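You operate a simulated robot arm through the tools that you are given. There is no shell and no other tool. Be economical: measure what you need, move in short steps, check, and stop when the job is done.

The job below is to be done with a simulated two-armed robot. You get a single attempt, and the scene is never put back.

## Task
Set the cage dial as the tag says and close the cage up.
Fine: go by the tag in the holder; lower the tension arm, free the brake, shut the door, then turn the air on.
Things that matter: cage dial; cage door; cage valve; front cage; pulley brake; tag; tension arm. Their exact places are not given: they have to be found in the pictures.

The check looks at the end state, three seconds after you hand in, the way a careful person would. Anything else that was tipped, shoved, dropped, spilled or broken makes it a failure.

## Robot
Two 7-joint arms with two-finger parallel grippers on one trunk, on a base that drives. Base frame: it is fixed to the floor where the robot stands at the start and does not move with it; the origin is under the middle of the robot, x ahead of it, y to its left, z up. Units: m, degrees, N and s.
The left shoulder is at the start at [0.06, 0.143, 0.947], the right one opposite. Each reaches about 0.887 m from its shoulder. Places, roughly: cage dial [1.3, 1.4, 1.2]; cage door [2, 0.7, 1.4]; cage valve [1.6, 1.7, 0.7]; front cage [1.5, 1.1, 1.1]; pulley brake [1.7, 1, 1]; tag [1.5, 1.5, 1]; tension arm [1.3, 1.2, 1.2]. Payload 1.57 kg a hand.
The TCP of each hand is the grasp point between the finger pads, 0.03 m short of the fingertips. In the tool frame z runs along the fingers and y along their closing line. Largest opening 0.11 m; finger width 0.024, thickness 0.012; the body of the gripper, 0.048 by 0.112 m, starts 0.078 m behind the TCP.
Orientation is told as [roll, pitch, yaw] about the base's x, y, z axes, in that order, counted from this pose: with the fingers straight down and closing along the base's y, the tool's x points along the base's -x, its y along +y and its z along -z.

## Interface
- The arms move only by the tool apply_moves. It takes "left_motion", "right_motion" or both (then of equal length, played together; a hand with none holds still); each is a list that holds one entry, the list of rows, each a list of 6 numbers: the shift along the base's x, y, z in m, then the turn, a rotation vector about the base's x, y, z in degrees. In form: [[[x, y, z, ax, ay, az], ...]]. A call has 1 to 12 rows; each row shifts and turns the commanded pose from where the row before left it. "left_claw" and "right_claw" are, for a hand that has rows, the finger opening in m, from 0 to 0.11, set as the call begins (left out, the last holds). A row lasts 0.2 s, in which the tool goes at most 0.05 m and 8.6 degrees; a call with a longer step from one row to the next is refused whole, and so is a gripper value outside its range. A pose out of reach is approached as far as the arm can. The call stops where the force on the tool passes 40 N (or 10 N more than at its start, if that is more) or the arm is blocked; 0.2 s more then pass. The fingers move at their own pace (about 0.045 m/s each) and stop on an object; they squeeze with about 39 N. The grip force told is the motor's: it shows also when the fingers shut on nothing. Time passes only in rows, and 0.2 s behind the last, so rows that do not move let the fingers close. The reply holds the time, the measured pose of the TCP, the force on the tool along the base axes, the opening and the grip force, in the units named above and with some noise, with the torque about the TCP (base axes, N m) and any sound that the robot's microphone picked up.
- Cameras (640 x 400 px; columns grow to the right, rows downward): "scene" is now at [0.0497, 0.008, 1.5818]; the picture's right is [0.12, -0.99, 0.00], its down [-0.65, -0.08, -0.75] and it looks along [0.75, 0.09, -0.66] (base axes); focal length 256 px, centre (320, 200). "left" rides on the left gripper at [0.07, -0.016, -0.141] in its tool frame; the picture's right is [0.23, 0.97, 0.00], its down [-0.86, 0.20, -0.48] and it looks along [-0.47, 0.11, 0.88] (tool axes); focal length 222 px, centre (320, 200). "right" rides on the right gripper at [0.07, 0.016, -0.141] in its tool frame; the picture's right is [-0.23, 0.97, 0.00], its down [-0.85, -0.20, -0.48] and it looks along [-0.47, -0.11, 0.88] (tool axes); focal length 222 px, centre (320, 200).
- snapshot(camera): a new picture of that camera. No time passes.
- raise_lower(by): slides the trunk up (or, below 0, down) by that many m; the arms and the scene camera ride with it, the base frame stays. It gives what a move gives, with no picture.
- steer(legs): drives the robot by 1 to 6 legs, each [ahead, left, turn to the left] in m, m and degrees, along the robot's own axes; the way and the turn of a leg run together, so that a leg with both is an arc; at most 1.5 m and 180 degrees a leg. The arms and the cameras ride along, it lands a little off, and it stops where it bumps. It gives what a move gives.
- turn_head(pan, tilt): turns the head with the scene camera to pan (to the left, within 86 degrees either way) and tilt (down, from -29 to 69), counted from straight ahead of the robot. It gives what a move gives.
- probe_pixels(camera, pixels): for up to 12 pixels [column, row] of the newest picture of that camera ("zoom" is the newest enlarged one), the place [x, y, z] in the base frame of the surface seen there, good to about 0.003 m, but the place of the scene camera against the robot may be out by one fixed shift of up to 0.025 m in any direction. No time passes.
- zoom(camera, box): a new picture of the part [left, top, right, bottom] of that camera's present view, enlarged. No time passes.
- hand_in(): hands the job in; it is judged then, once.

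Go step by step. Measure first, check grasps and placings, and put right what went wrong. The budget is 90 turns and 72 pictures, counting those below and the enlarged ones. Unless the task says otherwise, let go and move clear before handing in.

The tools are called after ">>>" by a JSON object that holds its "api" and its "payload". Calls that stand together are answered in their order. apply_moves: Moves the arms, as the interface text tells. Its arguments: {"type":"object","properties":{"left_motion":{"type":"array"},"left_claw":{"type":"number"},"right_motion":{"type":"array"},"right_claw":{"type":"number"}},"required":[]} The other tools are called the same way: raise_lower (by) slides the trunk up or down; steer (legs) drives the base; turn_head (pan, tilt) turns the head that bears the scene camera; snapshot (camera) takes a picture; probe_pixels (camera, pixels) gives the place of the surface under pixels of a picture; zoom (camera, box) takes an enlarged picture of a part of a camera's view; hand_in () hands the job in.

At the start:

```text
clock: 0.0
left_ee_pos: [0.4681, 0.1675, 1.1316]
left_ee_rot: [0.0, -0.1, -0.1]
left_force: [-0.1, -0.4, 0.7]
left_moment: [0.0, -0.01, 0.04]
left_width: 0.11
left_grip_force: 0.0
right_ee_pos: [0.4379, -0.1445, 1.1098]
right_ee_rot: [0.2, 0.1, 0.1]
right_force: [0.1, -0.1, -0.4]
right_moment: [0.0, -0.02, -0.02]
right_width: 0.1103
right_grip_force: 0.1
trunk travel left (down, up): [-0.545, 0.045]
robot x, y, heading: [-0.0005, 0.0005, 0.2]
head pan, tilt: [7.0, 41.1]
```

scene: 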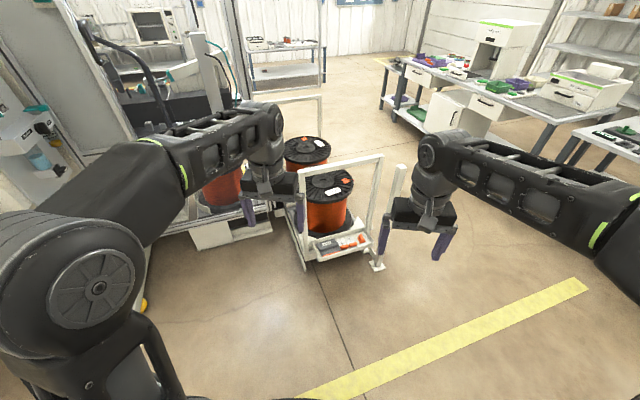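
right: 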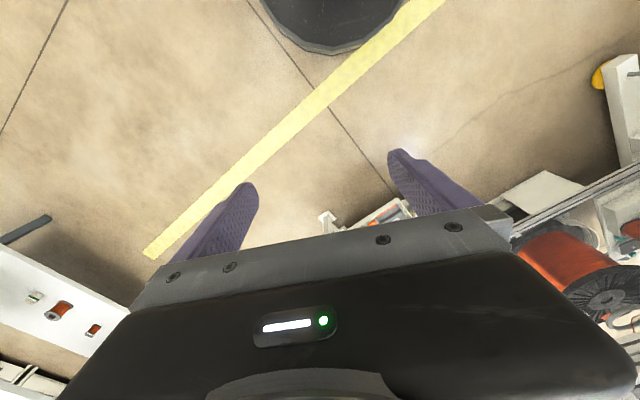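
left: 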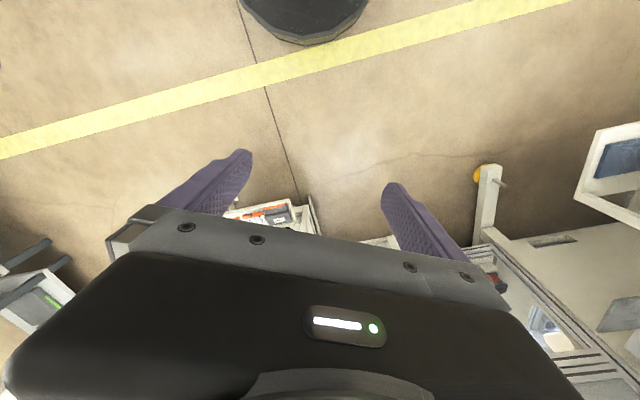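

The machine cage is at the upper left of the scene picture (columns 80-240). I turn the head toward it and look.

>>> {"api": "turn_head", "payload": {"pan": 40, "tilt": 18}}

>>> {"api": "snapshot", "payload": {"camera": "scene"}}

```text
clock: 1.0
left_ee_pos: [0.4679, 0.1663, 1.1295]
left_ee_rot: [0.1, 0.0, 0.0]
left_force: [-0.4, 0.6, 0.1]
left_moment: [-0.01, 0.05, -0.01]
left_width: 0.1099
left_grip_force: 0.1
right_ee_pos: [0.4384, -0.1457, 1.1098]
right_ee_rot: [0.0, 0.1, 0.1]
right_force: [-0.1, 0.1, -0.4]
right_moment: [0.0, -0.01, -0.01]
right_width: 0.11
right_grip_force: 0.0
trunk travel left (down, up): [-0.545, 0.045]
robot x, y, heading: [-0.0025, -0.0005, -0.2]
head pan, tilt: [40.0, 18.0]
```

```text
68 pictures are left
```

scene: 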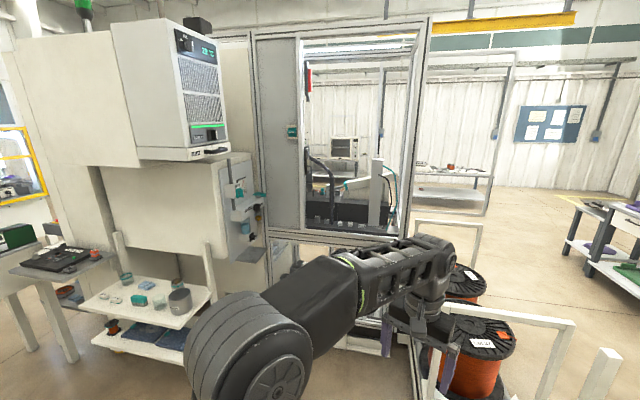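

>>> {"api": "zoom", "payload": {"camera": "scene", "box": [280, 20, 520, 250]}}

>>> {"api": "zoom", "payload": {"camera": "scene", "box": [170, 10, 300, 270]}}

>>> {"api": "probe_pixels", "payload": {"camera": "scene", "pixels": [[257, 40], [295, 50], [295, 225], [292, 130], [238, 190], [246, 226], [345, 145], [388, 215], [330, 210], [410, 225], [505, 60], [350, 183]]}}

```text
1.74 times, centred on (400, 135) of scene
```

zoom: 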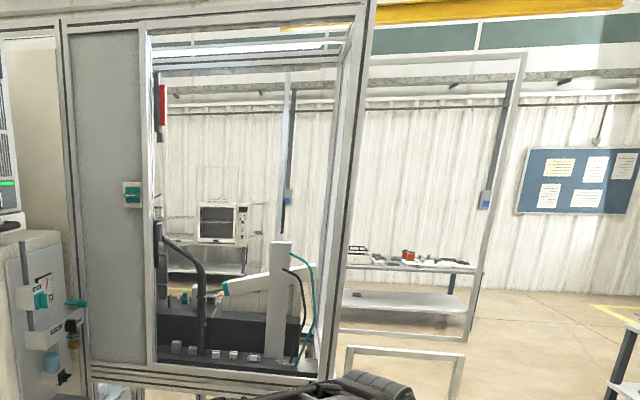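

```text
1.54 times, centred on (235, 140) of scene
```

zoom: 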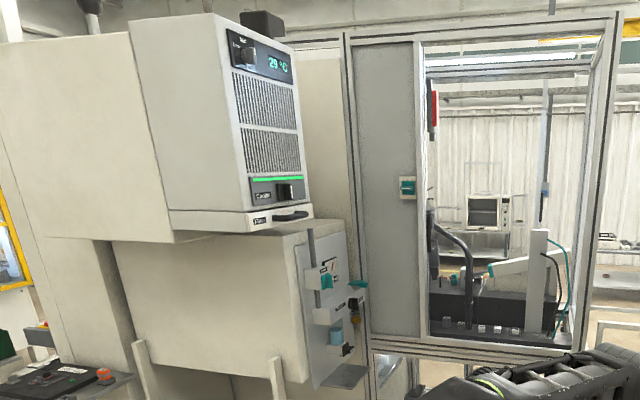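

```text
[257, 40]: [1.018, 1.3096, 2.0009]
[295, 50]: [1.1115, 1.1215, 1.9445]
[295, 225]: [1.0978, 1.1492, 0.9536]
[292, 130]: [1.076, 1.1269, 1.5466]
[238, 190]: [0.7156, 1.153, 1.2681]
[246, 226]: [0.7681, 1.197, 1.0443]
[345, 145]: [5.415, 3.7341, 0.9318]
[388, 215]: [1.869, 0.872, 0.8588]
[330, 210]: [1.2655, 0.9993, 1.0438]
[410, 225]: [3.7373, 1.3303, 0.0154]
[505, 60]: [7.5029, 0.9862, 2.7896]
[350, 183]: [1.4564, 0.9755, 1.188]
```

>>> {"api": "zoom", "payload": {"camera": "scene", "box": [300, 130, 430, 245]}}

>>> {"api": "probe_pixels", "payload": {"camera": "scene", "pixels": [[427, 20], [426, 60], [404, 230], [384, 70], [378, 150], [512, 75], [488, 215], [508, 55], [420, 55], [332, 188], [357, 183], [376, 205]]}}

```text
3.48 times, centred on (365, 188) of scene
```

zoom: 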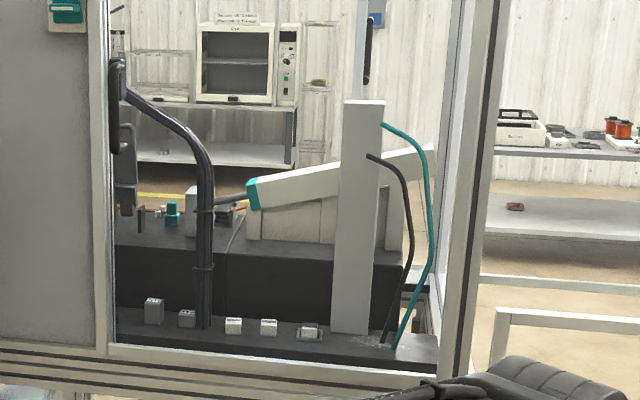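

```text
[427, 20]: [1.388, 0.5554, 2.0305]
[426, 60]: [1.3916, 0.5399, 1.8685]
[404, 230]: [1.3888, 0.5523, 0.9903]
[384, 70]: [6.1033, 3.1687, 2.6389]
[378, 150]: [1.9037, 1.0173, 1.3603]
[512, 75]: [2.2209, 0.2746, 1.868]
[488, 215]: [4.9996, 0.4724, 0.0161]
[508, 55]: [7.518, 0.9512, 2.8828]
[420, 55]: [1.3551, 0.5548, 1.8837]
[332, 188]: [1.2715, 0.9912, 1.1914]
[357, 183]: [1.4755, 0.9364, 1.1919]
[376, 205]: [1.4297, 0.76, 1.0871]
```

>>> {"api": "turn_head", "payload": {"pan": 10, "tilt": 30}}

>>> {"api": "snapshot", "payload": {"camera": "scene"}}

>>> {"api": "probe_pixels", "payload": {"camera": "scene", "pixels": [[320, 200], [320, 120], [350, 300], [420, 130], [480, 120], [420, 200], [250, 60], [400, 60], [300, 130], [350, 130], [400, 230], [500, 180]]}}

```text
clock: 1.9
left_ee_pos: [0.4676, 0.1678, 1.1307]
left_ee_rot: [0.0, -0.1, 0.0]
left_force: [-0.5, -0.5, -0.2]
left_moment: [0.02, -0.04, -0.01]
left_width: 0.11
left_grip_force: 0.0
right_ee_pos: [0.438, -0.1452, 1.111]
right_ee_rot: [0.1, 0.1, 0.1]
right_force: [-0.2, -0.9, 0.7]
right_moment: [-0.02, -0.02, -0.01]
right_width: 0.1101
right_grip_force: 0.1
trunk travel left (down, up): [-0.545, 0.045]
robot x, y, heading: [-0.001, -0.0044, 0.0]
head pan, tilt: [10.0, 30.0]
```

```text
64 pictures are left
```

scene: 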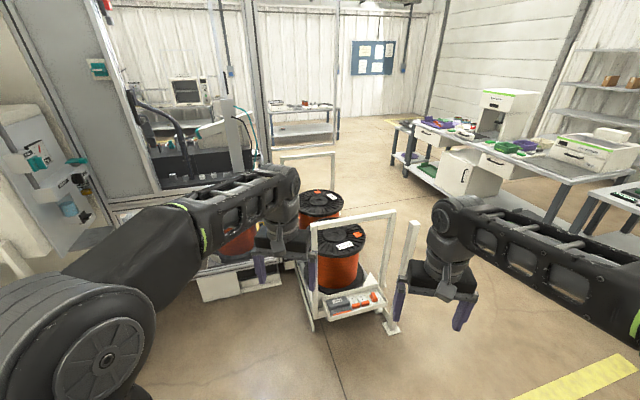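

```text
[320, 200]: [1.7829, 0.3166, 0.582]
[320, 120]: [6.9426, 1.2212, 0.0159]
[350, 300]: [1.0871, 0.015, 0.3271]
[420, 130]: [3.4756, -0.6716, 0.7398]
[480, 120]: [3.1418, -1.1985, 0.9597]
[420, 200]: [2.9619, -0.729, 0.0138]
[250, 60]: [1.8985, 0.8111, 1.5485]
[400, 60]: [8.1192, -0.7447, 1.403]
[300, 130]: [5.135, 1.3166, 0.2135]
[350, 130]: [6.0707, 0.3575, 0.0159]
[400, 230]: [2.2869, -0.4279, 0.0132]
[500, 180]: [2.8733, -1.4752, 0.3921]
```

>>> {"api": "steer", "payload": {"legs": [[0, -0.65, 0], [1.3, 0, 0], [0.6, 0, 60]]}}

>>> {"api": "turn_head", "payload": {"pan": 50, "tilt": 25}}

>>> {"api": "snapshot", "payload": {"camera": "scene"}}

```text
clock: 14.7
left_ee_pos: [1.8896, 0.1302, 1.1293]
left_ee_rot: [0.0, 0.0, 60.2]
left_force: [0.4, 0.0, -0.6]
left_moment: [0.0, 0.01, -0.01]
left_width: 0.1101
left_grip_force: 0.1
right_ee_pos: [2.1459, -0.052, 1.1089]
right_ee_rot: [0.1, 0.1, 60.2]
right_force: [0.0, -0.8, -0.2]
right_moment: [-0.02, -0.02, 0.0]
right_width: 0.11
right_grip_force: 0.0
trunk travel left (down, up): [-0.545, 0.045]
robot x, y, heading: [1.8029, -0.3593, 60.2]
head pan, tilt: [10.0, 30.0]
cut short: leg 3
```

```text
clock: 15.8
left_ee_pos: [1.8896, 0.1291, 1.1295]
left_ee_rot: [0.1, -0.1, 60.2]
left_force: [0.2, -0.8, -0.4]
left_moment: [-0.02, 0.02, -0.01]
left_width: 0.1101
left_grip_force: 0.1
right_ee_pos: [2.146, -0.0533, 1.1103]
right_ee_rot: [0.2, 0.2, 60.2]
right_force: [0.3, -0.5, 0.2]
right_moment: [0.04, 0.0, -0.01]
right_width: 0.1102
right_grip_force: 0.0
trunk travel left (down, up): [-0.545, 0.045]
robot x, y, heading: [1.8045, -0.3604, 60.3]
head pan, tilt: [50.0, 25.0]
```

```text
63 pictures are left
```

scene: 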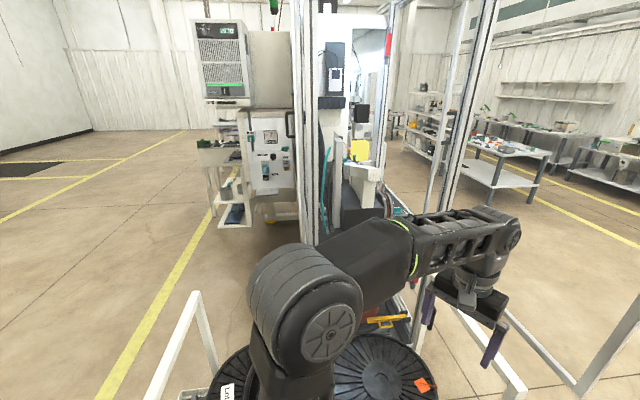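

>>> {"api": "zoom", "payload": {"camera": "scene", "box": [280, 0, 480, 240]}}

>>> {"api": "probe_pixels", "payload": {"camera": "scene", "pixels": [[358, 150], [336, 75], [336, 102], [362, 115], [365, 172], [388, 40], [400, 60], [450, 200], [475, 80], [315, 150], [370, 370], [195, 310]]}}

>>> {"api": "snapshot", "payload": {"camera": "left"}}

```text
1.67 times, centred on (380, 120) of scene
```

zoom: 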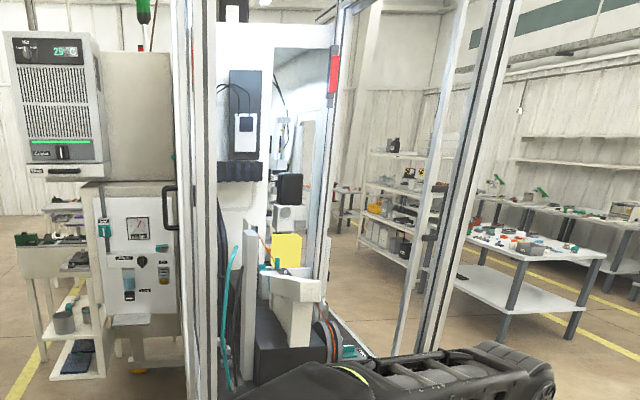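

```text
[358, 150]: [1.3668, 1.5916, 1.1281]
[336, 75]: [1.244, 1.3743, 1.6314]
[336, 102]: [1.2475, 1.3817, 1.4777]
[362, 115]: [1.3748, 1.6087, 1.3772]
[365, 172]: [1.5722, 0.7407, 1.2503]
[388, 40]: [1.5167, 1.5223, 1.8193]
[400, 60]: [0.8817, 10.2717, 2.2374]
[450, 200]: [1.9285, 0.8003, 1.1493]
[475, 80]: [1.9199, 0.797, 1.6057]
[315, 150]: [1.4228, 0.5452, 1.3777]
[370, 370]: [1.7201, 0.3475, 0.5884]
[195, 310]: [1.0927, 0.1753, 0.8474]
```

```text
61 pictures are left
```

left: 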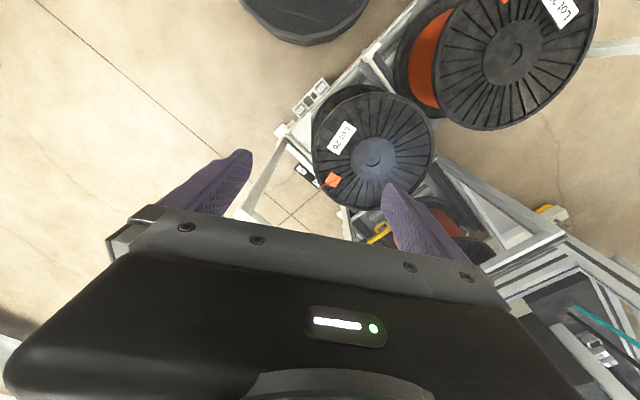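

The yellow card (358,150) and the machine internals are best seen from the cage's far side. I drive around the open door (tip near x 2.22, y 0.27) with clearance.

>>> {"api": "steer", "payload": {"legs": [[-0.3, 0, 0], [0.637, -0.907, 0], [1.34, 0.48, 0], [0, 0, 105]]}}

>>> {"api": "turn_head", "payload": {"pan": 0, "tilt": 20}}

>>> {"api": "snapshot", "payload": {"camera": "scene"}}

```text
clock: 34.2
left_ee_pos: [2.4966, 0.8575, 1.1301]
left_ee_rot: [0.0, -0.1, 164.5]
left_force: [-0.1, -0.5, 0.3]
left_moment: [-0.03, -0.02, 0.0]
left_width: 0.1098
left_grip_force: 0.1
right_ee_pos: [2.6093, 1.1496, 1.1097]
right_ee_rot: [0.1, 0.1, 164.6]
right_force: [1.1, 0.8, -0.1]
right_moment: [0.03, 0.01, 0.02]
right_width: 0.11
right_grip_force: 0.1
trunk travel left (down, up): [-0.545, 0.045]
robot x, y, heading: [2.9923, 0.8923, 164.6]
head pan, tilt: [50.0, 25.0]
```

```text
clock: 35.3
left_ee_pos: [2.496, 0.8567, 1.1314]
left_ee_rot: [-0.1, -0.1, 164.4]
left_force: [0.2, -0.5, -1.2]
left_moment: [0.0, -0.01, 0.02]
left_width: 0.11
left_grip_force: 0.1
right_ee_pos: [2.6093, 1.1514, 1.1099]
right_ee_rot: [0.1, 0.1, 164.4]
right_force: [0.5, 0.6, 0.3]
right_moment: [0.06, -0.02, -0.01]
right_width: 0.11
right_grip_force: 0.1
trunk travel left (down, up): [-0.545, 0.045]
robot x, y, heading: [2.9928, 0.8938, 164.7]
head pan, tilt: [0.0, 20.0]
```

```text
60 pictures are left
```

scene: 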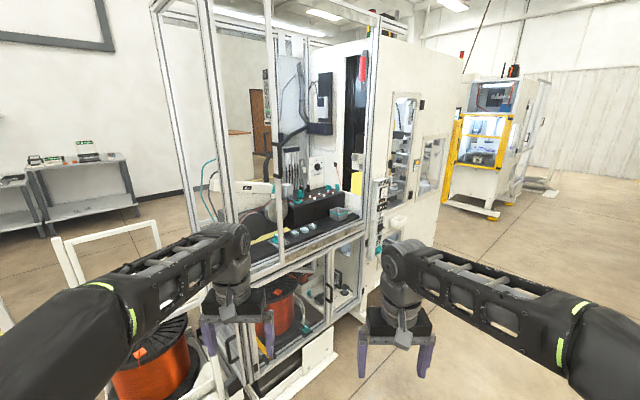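

>>> {"api": "zoom", "payload": {"camera": "scene", "box": [190, 60, 370, 180]}}

>>> {"api": "zoom", "payload": {"camera": "scene", "box": [230, 140, 420, 260]}}

>>> {"api": "zoom", "payload": {"camera": "scene", "box": [190, 160, 440, 330]}}

>>> {"api": "zoom", "payload": {"camera": "scene", "box": [130, 0, 430, 190]}}

```text
3.33 times, centred on (280, 120) of scene
```

zoom: 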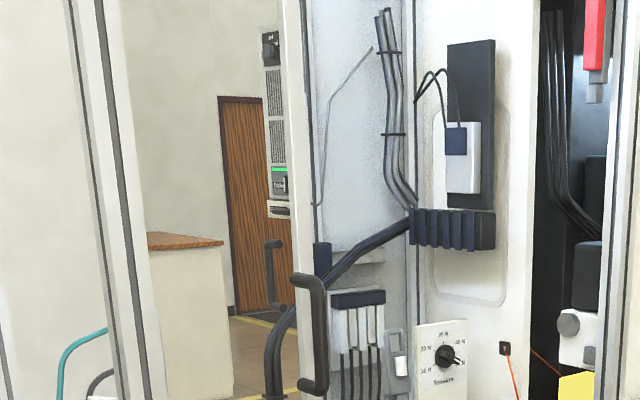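

```text
3.33 times, centred on (325, 200) of scene
```

zoom: 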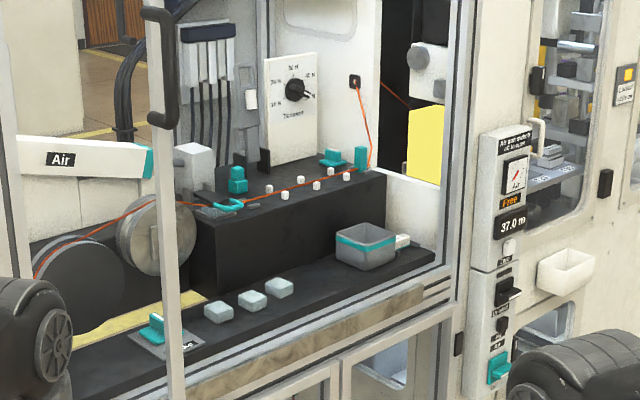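

```text
2.35 times, centred on (315, 245) of scene
```

zoom: 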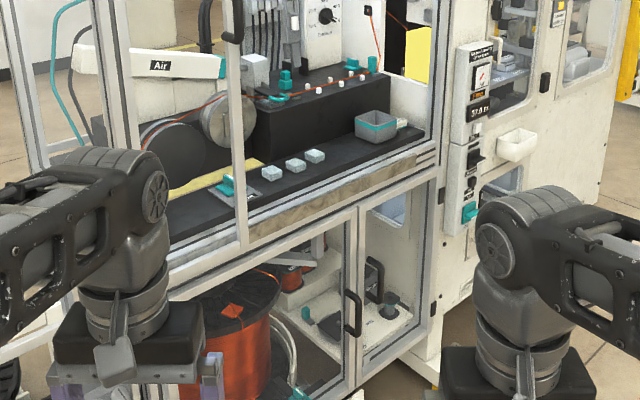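

```text
2.11 times, centred on (280, 95) of scene
```

zoom: 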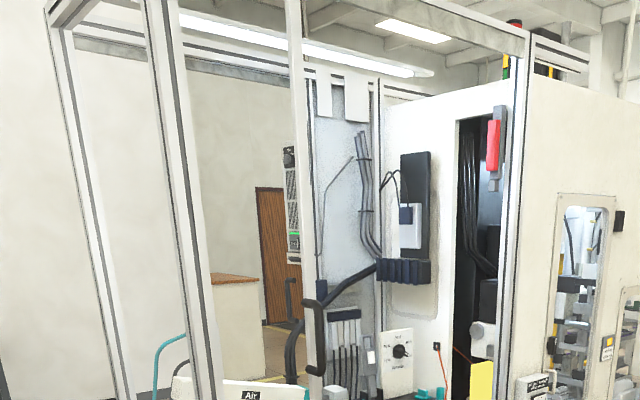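

>>> {"api": "zoom", "payload": {"camera": "scene", "box": [360, 160, 420, 270]}}

>>> {"api": "zoom", "payload": {"camera": "scene", "box": [280, 130, 370, 215]}}

>>> {"api": "zoom", "payload": {"camera": "scene", "box": [225, 170, 315, 260]}}

>>> {"api": "probe_pixels", "payload": {"camera": "scene", "pixels": [[283, 60], [277, 140], [280, 215], [222, 60], [375, 60], [316, 167], [272, 186], [250, 189], [380, 185], [380, 248], [276, 236], [335, 213]]}}

```text
3.64 times, centred on (390, 215) of scene
```

zoom: 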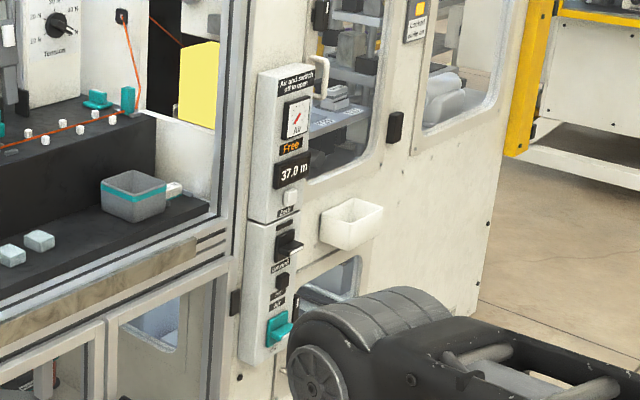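

```text
4.71 times, centred on (325, 172) of scene
```

zoom: 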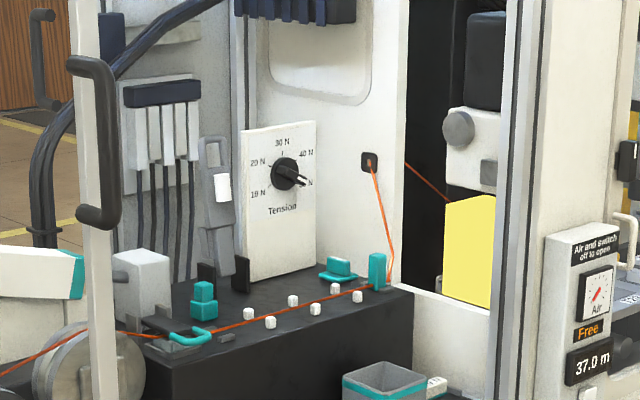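

```text
4.44 times, centred on (270, 215) of scene
```

zoom: 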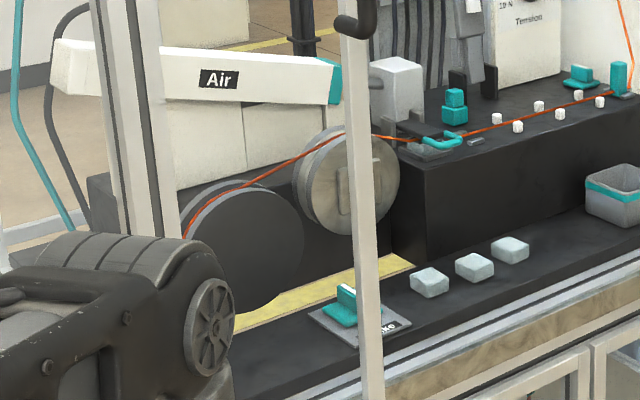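

```text
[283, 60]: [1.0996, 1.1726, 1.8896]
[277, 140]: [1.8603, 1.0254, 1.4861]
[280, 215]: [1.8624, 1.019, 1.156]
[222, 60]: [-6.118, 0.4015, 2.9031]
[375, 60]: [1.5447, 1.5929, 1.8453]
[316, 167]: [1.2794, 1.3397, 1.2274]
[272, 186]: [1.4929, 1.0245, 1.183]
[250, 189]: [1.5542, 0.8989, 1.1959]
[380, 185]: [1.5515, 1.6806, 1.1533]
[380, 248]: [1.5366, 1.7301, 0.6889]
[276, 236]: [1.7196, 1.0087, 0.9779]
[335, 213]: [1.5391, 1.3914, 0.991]
```

The front is the side facing +x: a sliding door (handle bar at (280,150)), dial at (316,167), brake lever at (276,236), air valve at (380,248), and perhaps the tag by the bin at (343,211). I drive square to that opening and look again.

>>> {"api": "steer", "payload": {"legs": [[0, -0.59, 0], [0, 0, 42], [0.55, -0.51, 0]]}}

>>> {"api": "turn_head", "payload": {"pan": 0, "tilt": 28}}

>>> {"api": "snapshot", "payload": {"camera": "scene"}}

```text
clock: 44.3
left_ee_pos: [2.0906, 1.3336, 1.1301]
left_ee_rot: [0.0, -0.1, -154.1]
left_force: [0.4, -0.5, -0.1]
left_moment: [0.02, 0.02, -0.01]
left_width: 0.1101
left_grip_force: 0.0
right_ee_pos: [1.9826, 1.6276, 1.1101]
right_ee_rot: [0.1, 0.2, -154.2]
right_force: [0.0, 0.7, 0.0]
right_moment: [-0.03, 0.0, -0.03]
right_width: 0.1103
right_grip_force: 0.0
trunk travel left (down, up): [-0.545, 0.045]
robot x, y, heading: [2.4392, 1.6876, -154.6]
head pan, tilt: [0.0, 20.0]
```

```text
clock: 45.0
left_ee_pos: [2.0918, 1.3332, 1.1298]
left_ee_rot: [0.0, -0.1, -154.3]
left_force: [0.7, 0.5, -0.3]
left_moment: [0.05, 0.04, -0.04]
left_width: 0.1096
left_grip_force: 0.1
right_ee_pos: [1.982, 1.6279, 1.1096]
right_ee_rot: [0.1, 0.1, -154.2]
right_force: [0.3, 0.4, -0.6]
right_moment: [0.0, -0.01, -0.02]
right_width: 0.1102
right_grip_force: 0.1
trunk travel left (down, up): [-0.545, 0.045]
robot x, y, heading: [2.4409, 1.6871, -154.2]
head pan, tilt: [0.0, 28.0]
```

```text
52 pictures are left
```

scene: 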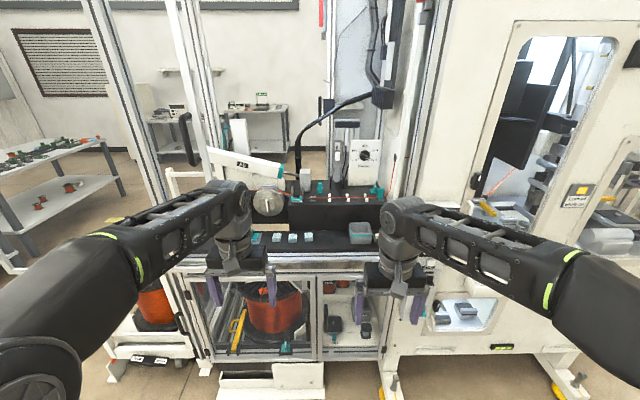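

>>> {"api": "zoom", "payload": {"camera": "scene", "box": [325, 125, 405, 250]}}

>>> {"api": "zoom", "payload": {"camera": "scene", "box": [240, 140, 330, 250]}}

>>> {"api": "zoom", "payload": {"camera": "scene", "box": [350, 200, 390, 250]}}

```text
3.20 times, centred on (365, 188) of scene
```

zoom: 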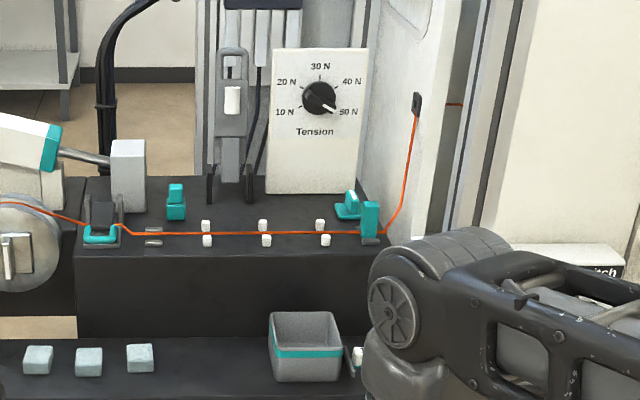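

```text
3.64 times, centred on (285, 195) of scene
```

zoom: 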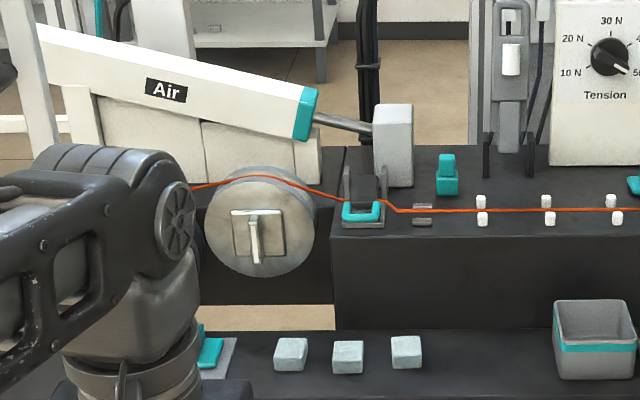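

```text
8.00 times, centred on (370, 225) of scene
```

zoom: 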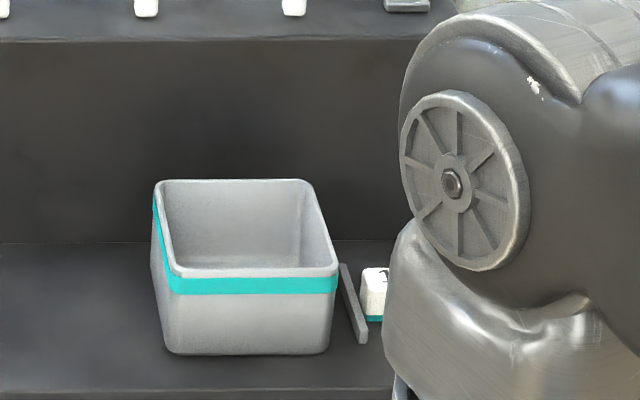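

The right forearm hides the tag by the bin at (360,238). I shift the right hand to its right.

>>> {"api": "apply_moves", "payload": {"right_motion": [[[-0.02, 0.044, 0, 0, 0, 0], [-0.02, 0.044, 0, 0, 0, 0], [-0.02, 0.044, 0, 0, 0, 0], [-0.02, 0.044, 0, 0, 0, 0], [0.03, 0.03, 0, 0, 0, 0], [0.03, 0.03, 0, 0, 0, 0]]]}}

>>> {"api": "zoom", "payload": {"camera": "scene", "box": [340, 190, 420, 250]}}

>>> {"api": "snapshot", "payload": {"camera": "scene"}}

>>> {"api": "probe_pixels", "payload": {"camera": "scene", "pixels": [[338, 155], [338, 142], [364, 155], [306, 180], [320, 186], [318, 195], [295, 198], [290, 178], [372, 190], [378, 192], [283, 170], [360, 225]]}}

```text
clock: 46.4
left_ee_pos: [2.0925, 1.3335, 1.1313]
left_ee_rot: [0.0, 0.0, -154.2]
left_force: [0.5, 0.0, 0.9]
left_moment: [0.0, 0.03, 0.01]
left_width: 0.1098
left_grip_force: 0.0
right_ee_pos: [1.9627, 1.8655, 1.1106]
right_ee_rot: [0.0, 0.0, -154.2]
right_force: [-0.4, -0.1, -0.1]
right_moment: [-0.03, 0.02, -0.03]
right_width: 0.11
right_grip_force: 0.0
trunk travel left (down, up): [-0.545, 0.045]
robot x, y, heading: [2.4421, 1.6861, -154.3]
head pan, tilt: [0.0, 28.0]
```

```text
6.67 times, centred on (380, 220) of scene
```

zoom: 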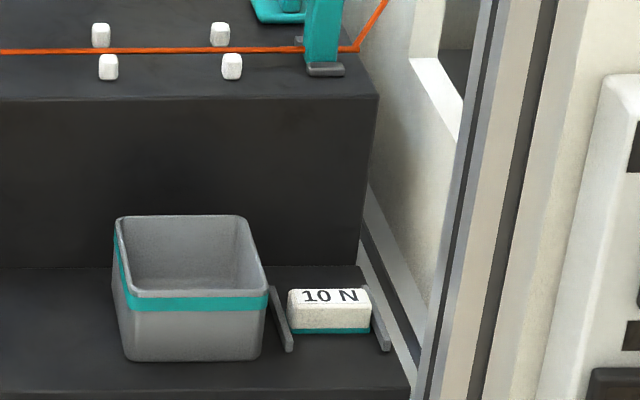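

```text
47 pictures are left
```

scene: 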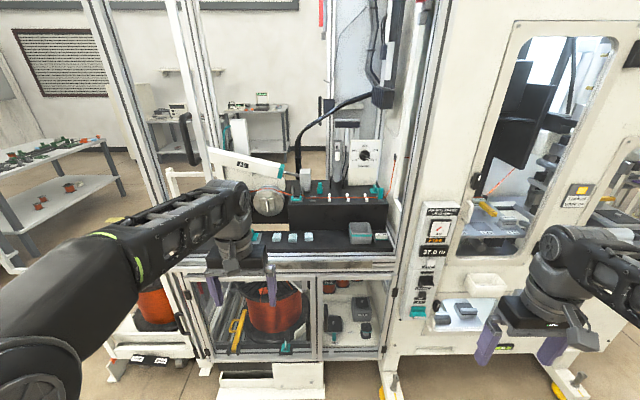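

```text
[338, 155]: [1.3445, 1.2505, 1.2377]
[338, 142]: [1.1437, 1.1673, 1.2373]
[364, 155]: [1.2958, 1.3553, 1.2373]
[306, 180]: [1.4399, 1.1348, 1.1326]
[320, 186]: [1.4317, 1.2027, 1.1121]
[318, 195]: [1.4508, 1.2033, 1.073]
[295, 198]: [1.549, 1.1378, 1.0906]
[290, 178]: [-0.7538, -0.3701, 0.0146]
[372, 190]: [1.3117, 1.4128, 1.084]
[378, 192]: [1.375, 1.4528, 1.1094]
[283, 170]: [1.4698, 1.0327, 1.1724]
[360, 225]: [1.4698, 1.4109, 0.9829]
```

The tag reads 10 N; the dial now points at 50 N. The upright grey plate at (338,155) is likely the raised tension arm, so I zoom on it and on the valve panel.

>>> {"api": "zoom", "payload": {"camera": "scene", "box": [310, 130, 390, 210]}}

>>> {"api": "probe_pixels", "payload": {"camera": "zoom", "pixels": [[232, 105], [226, 68], [245, 145], [225, 185], [185, 240], [280, 230], [232, 230], [440, 195], [430, 205], [420, 250], [465, 215], [545, 150]]}}

>>> {"api": "zoom", "payload": {"camera": "scene", "box": [395, 195, 475, 335]}}

>>> {"api": "probe_pixels", "payload": {"camera": "zoom", "pixels": [[305, 50], [300, 300], [290, 330], [320, 325], [270, 330], [310, 250], [310, 200], [330, 100], [330, 145]]}}

```text
5.00 times, centred on (350, 170) of scene
```

zoom: 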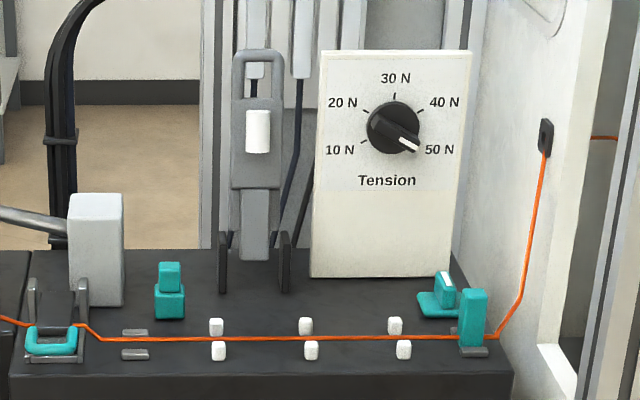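

```text
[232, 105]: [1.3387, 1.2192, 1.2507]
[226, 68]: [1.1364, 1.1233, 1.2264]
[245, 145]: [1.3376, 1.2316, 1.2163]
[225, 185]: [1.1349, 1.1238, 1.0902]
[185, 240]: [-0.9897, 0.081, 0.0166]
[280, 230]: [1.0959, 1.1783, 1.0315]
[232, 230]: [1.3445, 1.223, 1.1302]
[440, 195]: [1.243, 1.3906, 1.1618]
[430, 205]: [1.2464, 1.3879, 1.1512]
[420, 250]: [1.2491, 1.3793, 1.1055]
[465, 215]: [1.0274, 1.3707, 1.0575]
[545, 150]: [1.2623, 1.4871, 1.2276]
```

```text
2.86 times, centred on (435, 265) of scene
```

zoom: 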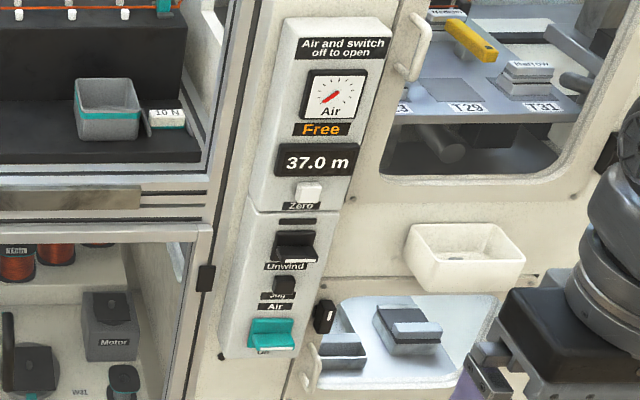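

```text
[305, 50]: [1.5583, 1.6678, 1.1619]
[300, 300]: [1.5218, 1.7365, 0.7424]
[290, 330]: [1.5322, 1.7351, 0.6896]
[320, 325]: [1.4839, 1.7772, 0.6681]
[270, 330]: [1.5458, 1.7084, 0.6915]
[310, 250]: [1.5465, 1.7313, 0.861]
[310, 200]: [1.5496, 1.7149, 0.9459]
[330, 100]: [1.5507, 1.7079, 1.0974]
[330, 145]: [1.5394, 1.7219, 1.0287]
```

The tag is clear: 10 N. I point the right hand forward and probe the floor-level obstacles before driving closer.

>>> {"api": "probe_pixels", "payload": {"camera": "scene", "pixels": [[270, 372], [270, 390], [390, 385], [240, 340], [190, 150], [185, 120], [205, 100], [165, 100], [440, 60], [500, 348], [530, 370], [215, 375]]}}

>>> {"api": "apply_moves", "payload": {"right_motion": [[[-0.0065, -0.0284, 0.0118, -3.56, 7.36, 0], [-0.0065, -0.0284, 0.0118, -3.56, 7.36, 0], [-0.0065, -0.0284, 0.0118, -3.56, 7.36, 0], [-0.0065, -0.0284, 0.0118, -3.56, 7.36, 0], [-0.0065, -0.0284, 0.0118, -3.56, 7.36, 0], [-0.0065, -0.0284, 0.0118, -3.56, 7.36, 0], [-0.0065, -0.0284, 0.0118, -3.56, 7.36, 0], [-0.0065, -0.0284, 0.0118, -3.56, 7.36, 0], [-0.0065, -0.0284, 0.0118, -3.56, 7.36, 0], [-0.0065, -0.0284, 0.0118, -3.56, 7.36, 0], [-0.0065, -0.0284, 0.0118, -3.56, 7.36, 0]]]}}

>>> {"api": "snapshot", "payload": {"camera": "right"}}

```text
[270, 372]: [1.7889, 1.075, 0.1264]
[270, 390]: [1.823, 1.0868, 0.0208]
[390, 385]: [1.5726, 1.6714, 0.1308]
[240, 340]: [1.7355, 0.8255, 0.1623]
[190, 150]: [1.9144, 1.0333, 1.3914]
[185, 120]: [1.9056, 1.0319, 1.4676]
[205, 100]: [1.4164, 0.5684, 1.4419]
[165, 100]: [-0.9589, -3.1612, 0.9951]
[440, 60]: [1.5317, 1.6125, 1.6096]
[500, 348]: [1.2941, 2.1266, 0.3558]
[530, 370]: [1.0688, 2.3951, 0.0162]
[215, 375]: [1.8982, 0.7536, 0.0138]
```

```text
clock: 49.0
left_ee_pos: [2.0903, 1.3331, 1.1295]
left_ee_rot: [0.0, 0.0, -154.2]
left_force: [0.4, -1.3, 0.2]
left_moment: [0.01, -0.02, 0.0]
left_width: 0.1097
left_grip_force: 0.0
right_ee_pos: [1.9195, 1.5188, 1.2489]
right_ee_rot: [92.2, -84.2, 120.4]
right_force: [0.2, 0.1, 0.2]
right_moment: [-0.01, 0.03, 0.01]
right_width: 0.1101
right_grip_force: 0.2
trunk travel left (down, up): [-0.545, 0.045]
robot x, y, heading: [2.4385, 1.6858, -154.2]
head pan, tilt: [0.0, 28.0]
stopped in row 11 (right hand): the arm was blocked; the commanded pose is now the measured one
```

```text
44 pictures are left
```

right: 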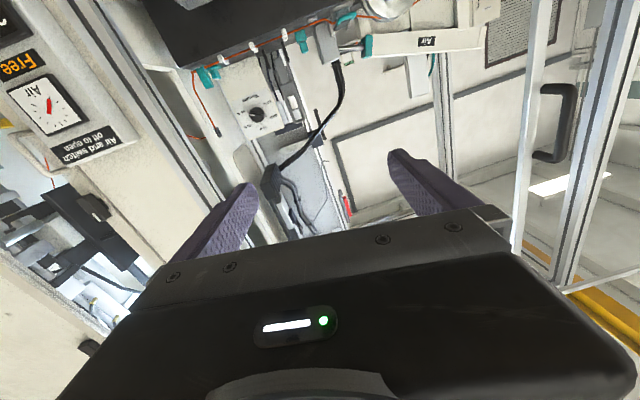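

The right hand now points forward and views the dial upside down (256,112). The way is clear, so I drive 0.4 m closer.

>>> {"api": "steer", "payload": {"legs": [[0.4, 0, 0]]}}

>>> {"api": "snapshot", "payload": {"camera": "right"}}

>>> {"api": "snapshot", "payload": {"camera": "scene"}}

```text
clock: 51.5
left_ee_pos: [1.728, 1.1592, 1.1312]
left_ee_rot: [0.1, 0.0, -154.3]
left_force: [-0.3, 0.3, 0.5]
left_moment: [0.03, -0.02, 0.0]
left_width: 0.11
left_grip_force: 0.1
right_ee_pos: [1.5567, 1.3439, 1.2477]
right_ee_rot: [91.6, -84.4, 120.8]
right_force: [0.1, -0.1, -1.0]
right_moment: [0.03, 0.03, -0.03]
right_width: 0.11
right_grip_force: 0.1
trunk travel left (down, up): [-0.545, 0.045]
robot x, y, heading: [2.077, 1.5132, -154.2]
head pan, tilt: [0.0, 28.0]
```

```text
43 pictures are left
```

right: 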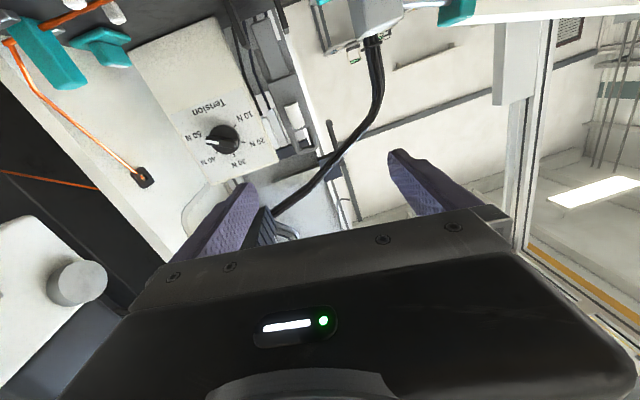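

```text
42 pictures are left
```

scene: 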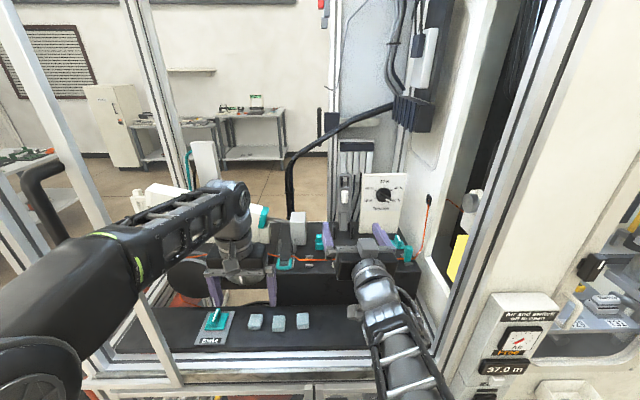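

>>> {"api": "probe_pixels", "payload": {"camera": "right", "pixels": [[221, 138], [207, 141], [237, 136], [160, 60], [250, 130], [200, 180], [270, 160], [290, 110], [300, 140], [180, 130], [240, 175]]}}

>>> {"api": "zoom", "payload": {"camera": "right", "box": [150, 80, 330, 210]}}

>>> {"api": "zoom", "payload": {"camera": "scene", "box": [180, 290, 320, 370]}}

>>> {"api": "probe_pixels", "payload": {"camera": "scene", "pixels": [[215, 312], [215, 325], [384, 195], [344, 200], [344, 180], [370, 268], [385, 232], [350, 232], [200, 345], [232, 345], [30, 165], [55, 225]]}}

```text
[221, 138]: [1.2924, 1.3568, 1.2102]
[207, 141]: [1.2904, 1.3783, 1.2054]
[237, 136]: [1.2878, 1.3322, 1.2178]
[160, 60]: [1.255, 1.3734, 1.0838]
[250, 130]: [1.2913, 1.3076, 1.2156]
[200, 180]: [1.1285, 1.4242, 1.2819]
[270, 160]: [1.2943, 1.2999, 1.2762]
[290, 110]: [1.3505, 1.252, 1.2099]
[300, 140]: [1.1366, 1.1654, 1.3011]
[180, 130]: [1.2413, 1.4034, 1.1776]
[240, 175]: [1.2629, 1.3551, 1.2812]
```

```text
3.08 times, centred on (240, 145) of right
```

zoom: 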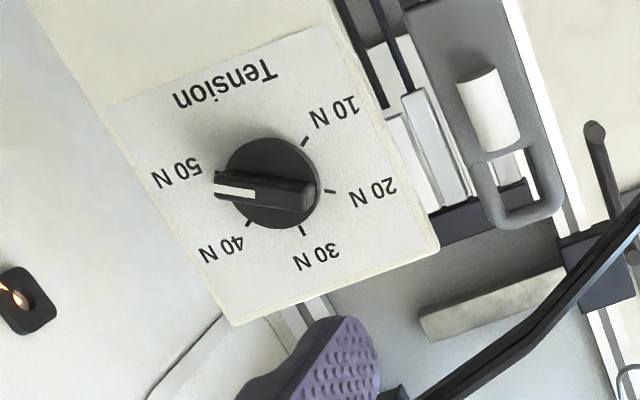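

```text
4.57 times, centred on (250, 330) of scene
```

zoom: 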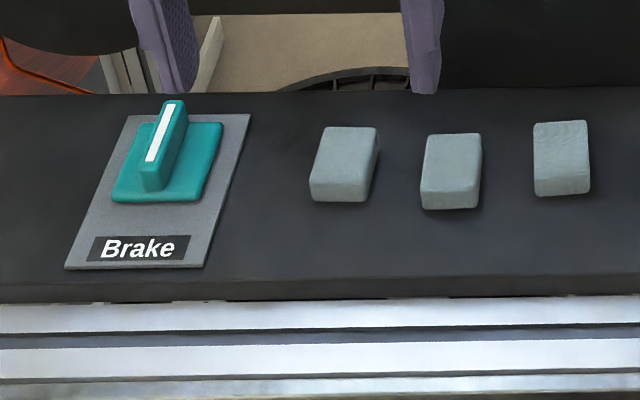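

```text
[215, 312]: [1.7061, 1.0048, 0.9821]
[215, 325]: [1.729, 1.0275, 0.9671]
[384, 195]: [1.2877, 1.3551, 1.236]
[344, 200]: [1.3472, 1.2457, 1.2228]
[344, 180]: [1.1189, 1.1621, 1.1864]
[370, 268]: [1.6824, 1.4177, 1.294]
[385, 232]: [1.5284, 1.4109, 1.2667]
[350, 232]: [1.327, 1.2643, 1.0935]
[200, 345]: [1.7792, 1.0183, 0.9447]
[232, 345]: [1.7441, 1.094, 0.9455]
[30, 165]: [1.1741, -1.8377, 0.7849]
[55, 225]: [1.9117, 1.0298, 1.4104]
```

The dial knob centre is about (1.2915,1.356,1.212) with its panel normal (0.887,0.463); the scene camera reads about 0.024 too high. I line up the right hand 0.2 m before the knob and test the wrist-roll range.

>>> {"api": "apply_moves", "payload": {"right_motion": [[[-0.022, 0.026, -0.009, -0.61, 1.26, 0.45], [-0.022, 0.026, -0.009, -0.61, 1.26, 0.45], [-0.022, 0.026, -0.009, -0.61, 1.26, 0.45], [-0.022, 0.027, -0.009, -0.61, 1.26, 0.45]]]}}

>>> {"api": "apply_moves", "payload": {"right_motion": [[[0, 0, 0, -7.54, -3.94, 0], [0, 0, 0, -7.54, -3.94, 0], [0, 0, 0, -7.54, -3.94, 0], [0, 0, 0, -7.54, -3.94, 0], [0, 0, 0, -7.54, -3.94, 0], [0, 0, 0, -7.54, -3.94, 0], [0, 0, 0, -7.54, -3.94, 0], [0, 0, 0, -7.54, -3.94, 0], [0, 0, 0, -7.54, -3.94, 0], [0, 0, 0, -7.54, -3.94, 0]]]}}

```text
clock: 52.5
left_ee_pos: [1.7294, 1.1593, 1.1303]
left_ee_rot: [-0.1, 0.0, -154.3]
left_force: [0.8, 0.5, -0.9]
left_moment: [-0.02, -0.04, 0.02]
left_width: 0.1101
left_grip_force: 0.0
right_ee_pos: [1.4688, 1.4493, 1.2119]
right_ee_rot: [139.7, -82.4, 74.8]
right_force: [-0.3, 0.8, 0.2]
right_moment: [0.0, 0.03, 0.01]
right_width: 0.11
right_grip_force: 0.1
trunk travel left (down, up): [-0.545, 0.045]
robot x, y, heading: [2.0803, 1.5145, -154.3]
head pan, tilt: [0.0, 28.0]
```

```text
clock: 54.6
left_ee_pos: [1.7292, 1.1586, 1.1308]
left_ee_rot: [0.0, 0.0, -154.3]
left_force: [-0.3, 0.1, 0.6]
left_moment: [-0.02, -0.01, -0.02]
left_width: 0.1101
left_grip_force: 0.1
right_ee_pos: [1.4692, 1.4503, 1.2135]
right_ee_rot: [97.1, 0.8, 112.5]
right_force: [0.7, 0.0, -0.2]
right_moment: [-0.01, 0.0, 0.03]
right_width: 0.11
right_grip_force: 0.0
trunk travel left (down, up): [-0.545, 0.045]
robot x, y, heading: [2.0765, 1.5139, -154.4]
head pan, tilt: [0.0, 28.0]
```

The wrist rolled 85° freely, but the tool axis is 8.8° off the panel normal; I correct that and roll 34° further to straddle the ridge.

>>> {"api": "apply_moves", "payload": {"right_motion": [[[0, 0, 0, 1.65, -3.15, 2.55], [0, 0, 0, 1.65, -3.15, 2.55], [0, 0, 0, -7.54, -3.94, 0], [0, 0, 0, -7.54, -3.94, 0], [0, 0, 0, -7.54, -3.94, 0], [0, 0, 0, -7.54, -3.94, 0]]]}}

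>>> {"api": "snapshot", "payload": {"camera": "right"}}

```text
clock: 56.0
left_ee_pos: [1.7286, 1.1585, 1.1302]
left_ee_rot: [-0.1, -0.1, -154.3]
left_force: [-0.7, -0.2, -0.7]
left_moment: [-0.02, 0.0, -0.01]
left_width: 0.11
left_grip_force: 0.1
right_ee_pos: [1.4699, 1.4504, 1.2134]
right_ee_rot: [90.0, 34.5, 117.5]
right_force: [-0.6, -0.2, -0.7]
right_moment: [0.0, -0.01, 0.02]
right_width: 0.1103
right_grip_force: 0.1
trunk travel left (down, up): [-0.545, 0.045]
robot x, y, heading: [2.0777, 1.5142, -154.2]
head pan, tilt: [0.0, 28.0]
```

```text
39 pictures are left
```

right: 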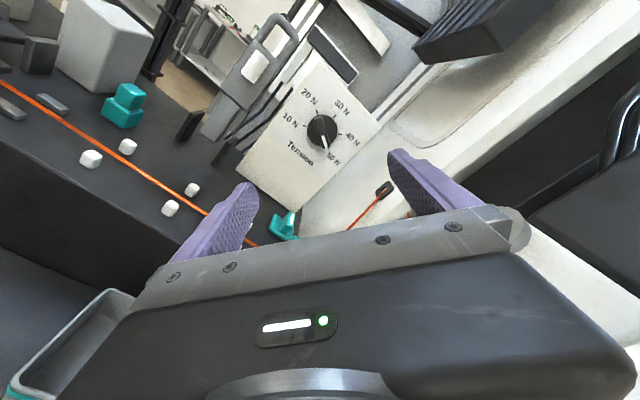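

>>> {"api": "probe_pixels", "payload": {"camera": "right", "pixels": [[322, 131], [308, 126], [336, 134], [325, 148], [324, 142], [318, 118], [300, 160], [345, 115]]}}

>>> {"api": "zoom", "payload": {"camera": "right", "box": [270, 80, 380, 190]}}

```text
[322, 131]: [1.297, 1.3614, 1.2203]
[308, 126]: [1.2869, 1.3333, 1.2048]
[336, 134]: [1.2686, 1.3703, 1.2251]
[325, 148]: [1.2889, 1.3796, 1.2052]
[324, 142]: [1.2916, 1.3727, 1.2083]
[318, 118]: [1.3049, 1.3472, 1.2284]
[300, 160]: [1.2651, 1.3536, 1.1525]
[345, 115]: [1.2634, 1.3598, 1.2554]
```

```text
3.64 times, centred on (325, 135) of right
```

zoom: 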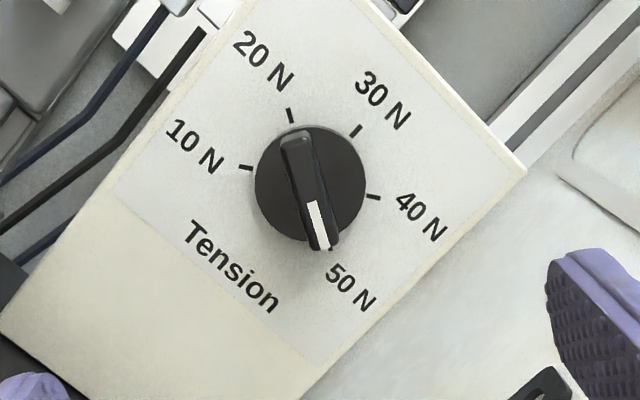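

The ridge runs at about −33° with centre near (1.290,1.3595,1.217), and the hand straddles it well. I advance and close on it.

>>> {"api": "apply_moves", "payload": {"right_motion": [[[-0.0327, -0.0164, 0.0007, 0, 0, 0], [-0.0327, -0.0164, 0.0007, 0, 0, 0], [-0.0327, -0.0164, 0.0007, 0, 0, 0], [-0.0327, -0.0164, 0.0007, 0, 0, 0], [-0.0327, -0.0164, 0.0007, 0, 0, 0]]]}}

>>> {"api": "apply_moves", "payload": {"right_motion": [[[0, 0, 0, 0, 0, 0], [0, 0, 0, 0, 0, 0], [0, 0, 0, 0, 0, 0], [0, 0, 0, 0, 0, 0], [0, 0, 0, 0, 0, 0], [0, 0, 0, 0, 0, 0]]], "right_claw": 0}}

>>> {"api": "snapshot", "payload": {"camera": "right"}}

```text
clock: 57.2
left_ee_pos: [1.7292, 1.1589, 1.1303]
left_ee_rot: [-0.1, 0.0, -154.3]
left_force: [0.6, 0.0, -0.5]
left_moment: [0.01, -0.02, 0.01]
left_width: 0.1101
left_grip_force: 0.1
right_ee_pos: [1.3054, 1.3688, 1.2157]
right_ee_rot: [89.9, 34.3, 117.5]
right_force: [-0.5, -0.6, 0.2]
right_moment: [-0.02, 0.01, 0.01]
right_width: 0.1099
right_grip_force: 0.0
trunk travel left (down, up): [-0.545, 0.045]
robot x, y, heading: [2.0778, 1.5119, -154.2]
head pan, tilt: [0.0, 28.0]
```

```text
clock: 58.6
left_ee_pos: [1.7301, 1.158, 1.1304]
left_ee_rot: [0.0, -0.1, -154.2]
left_force: [0.9, 0.1, 0.3]
left_moment: [-0.03, 0.02, -0.02]
left_width: 0.1102
left_grip_force: 0.0
right_ee_pos: [1.3066, 1.368, 1.2165]
right_ee_rot: [89.7, 34.3, 117.4]
right_force: [3.8, 0.2, -4.7]
right_moment: [0.17, 0.3, -0.17]
right_width: 0.0146
right_grip_force: 17.6
trunk travel left (down, up): [-0.545, 0.045]
robot x, y, heading: [2.0782, 1.5122, -154.3]
head pan, tilt: [0.0, 28.0]
```

```text
37 pictures are left
```

right: 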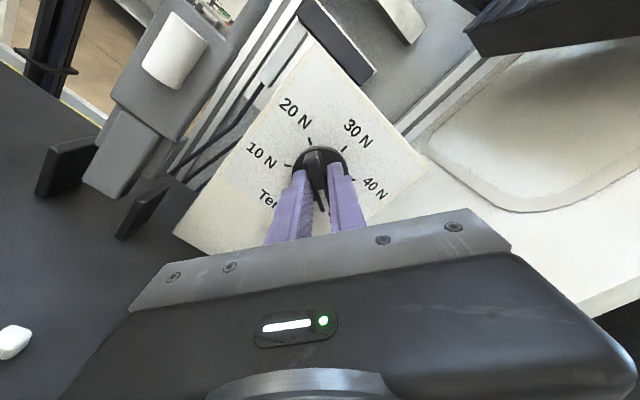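

The fingers hold the 15 mm ridge. I turn it counter-clockwise (towards 10 N), about 102° first.

>>> {"api": "apply_moves", "payload": {"right_motion": [[[0, 0, 0, 7.54, 3.94, 0], [0, 0, 0, 7.54, 3.94, 0], [0, 0, 0, 7.54, 3.94, 0], [0, 0, 0, 7.54, 3.94, 0], [0, 0, 0, 7.54, 3.94, 0], [0, 0, 0, 7.54, 3.94, 0], [0, 0, 0, 7.54, 3.94, 0], [0, 0, 0, 7.54, 3.94, 0], [0, 0, 0, 7.54, 3.94, 0], [0, 0, 0, 7.54, 3.94, 0], [0, 0, 0, 7.54, 3.94, 0], [0, 0, 0, 7.54, 3.94, 0]]]}}

>>> {"api": "snapshot", "payload": {"camera": "right"}}

```text
clock: 61.2
left_ee_pos: [1.7299, 1.158, 1.1294]
left_ee_rot: [0.0, 0.0, -154.4]
left_force: [-0.7, 0.6, 0.1]
left_moment: [-0.01, -0.01, 0.0]
left_width: 0.1101
left_grip_force: 0.1
right_ee_pos: [1.3055, 1.367, 1.2143]
right_ee_rot: [89.5, -68.0, 118.1]
right_force: [8.9, -0.4, -15.9]
right_moment: [0.5, -0.98, -0.25]
right_width: 0.0132
right_grip_force: 30.1
trunk travel left (down, up): [-0.545, 0.045]
robot x, y, heading: [2.0788, 1.5103, -154.3]
head pan, tilt: [0.0, 28.0]
```

```text
36 pictures are left
```

right: 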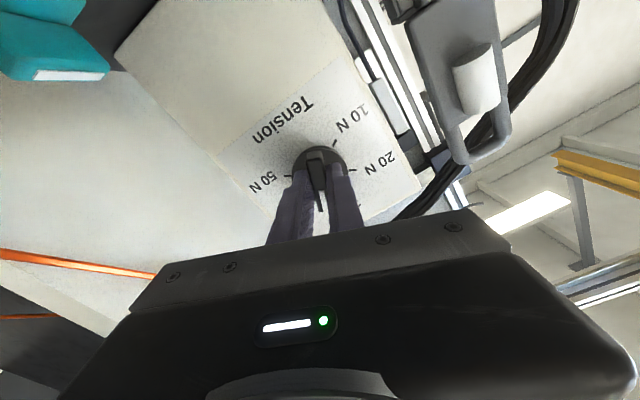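

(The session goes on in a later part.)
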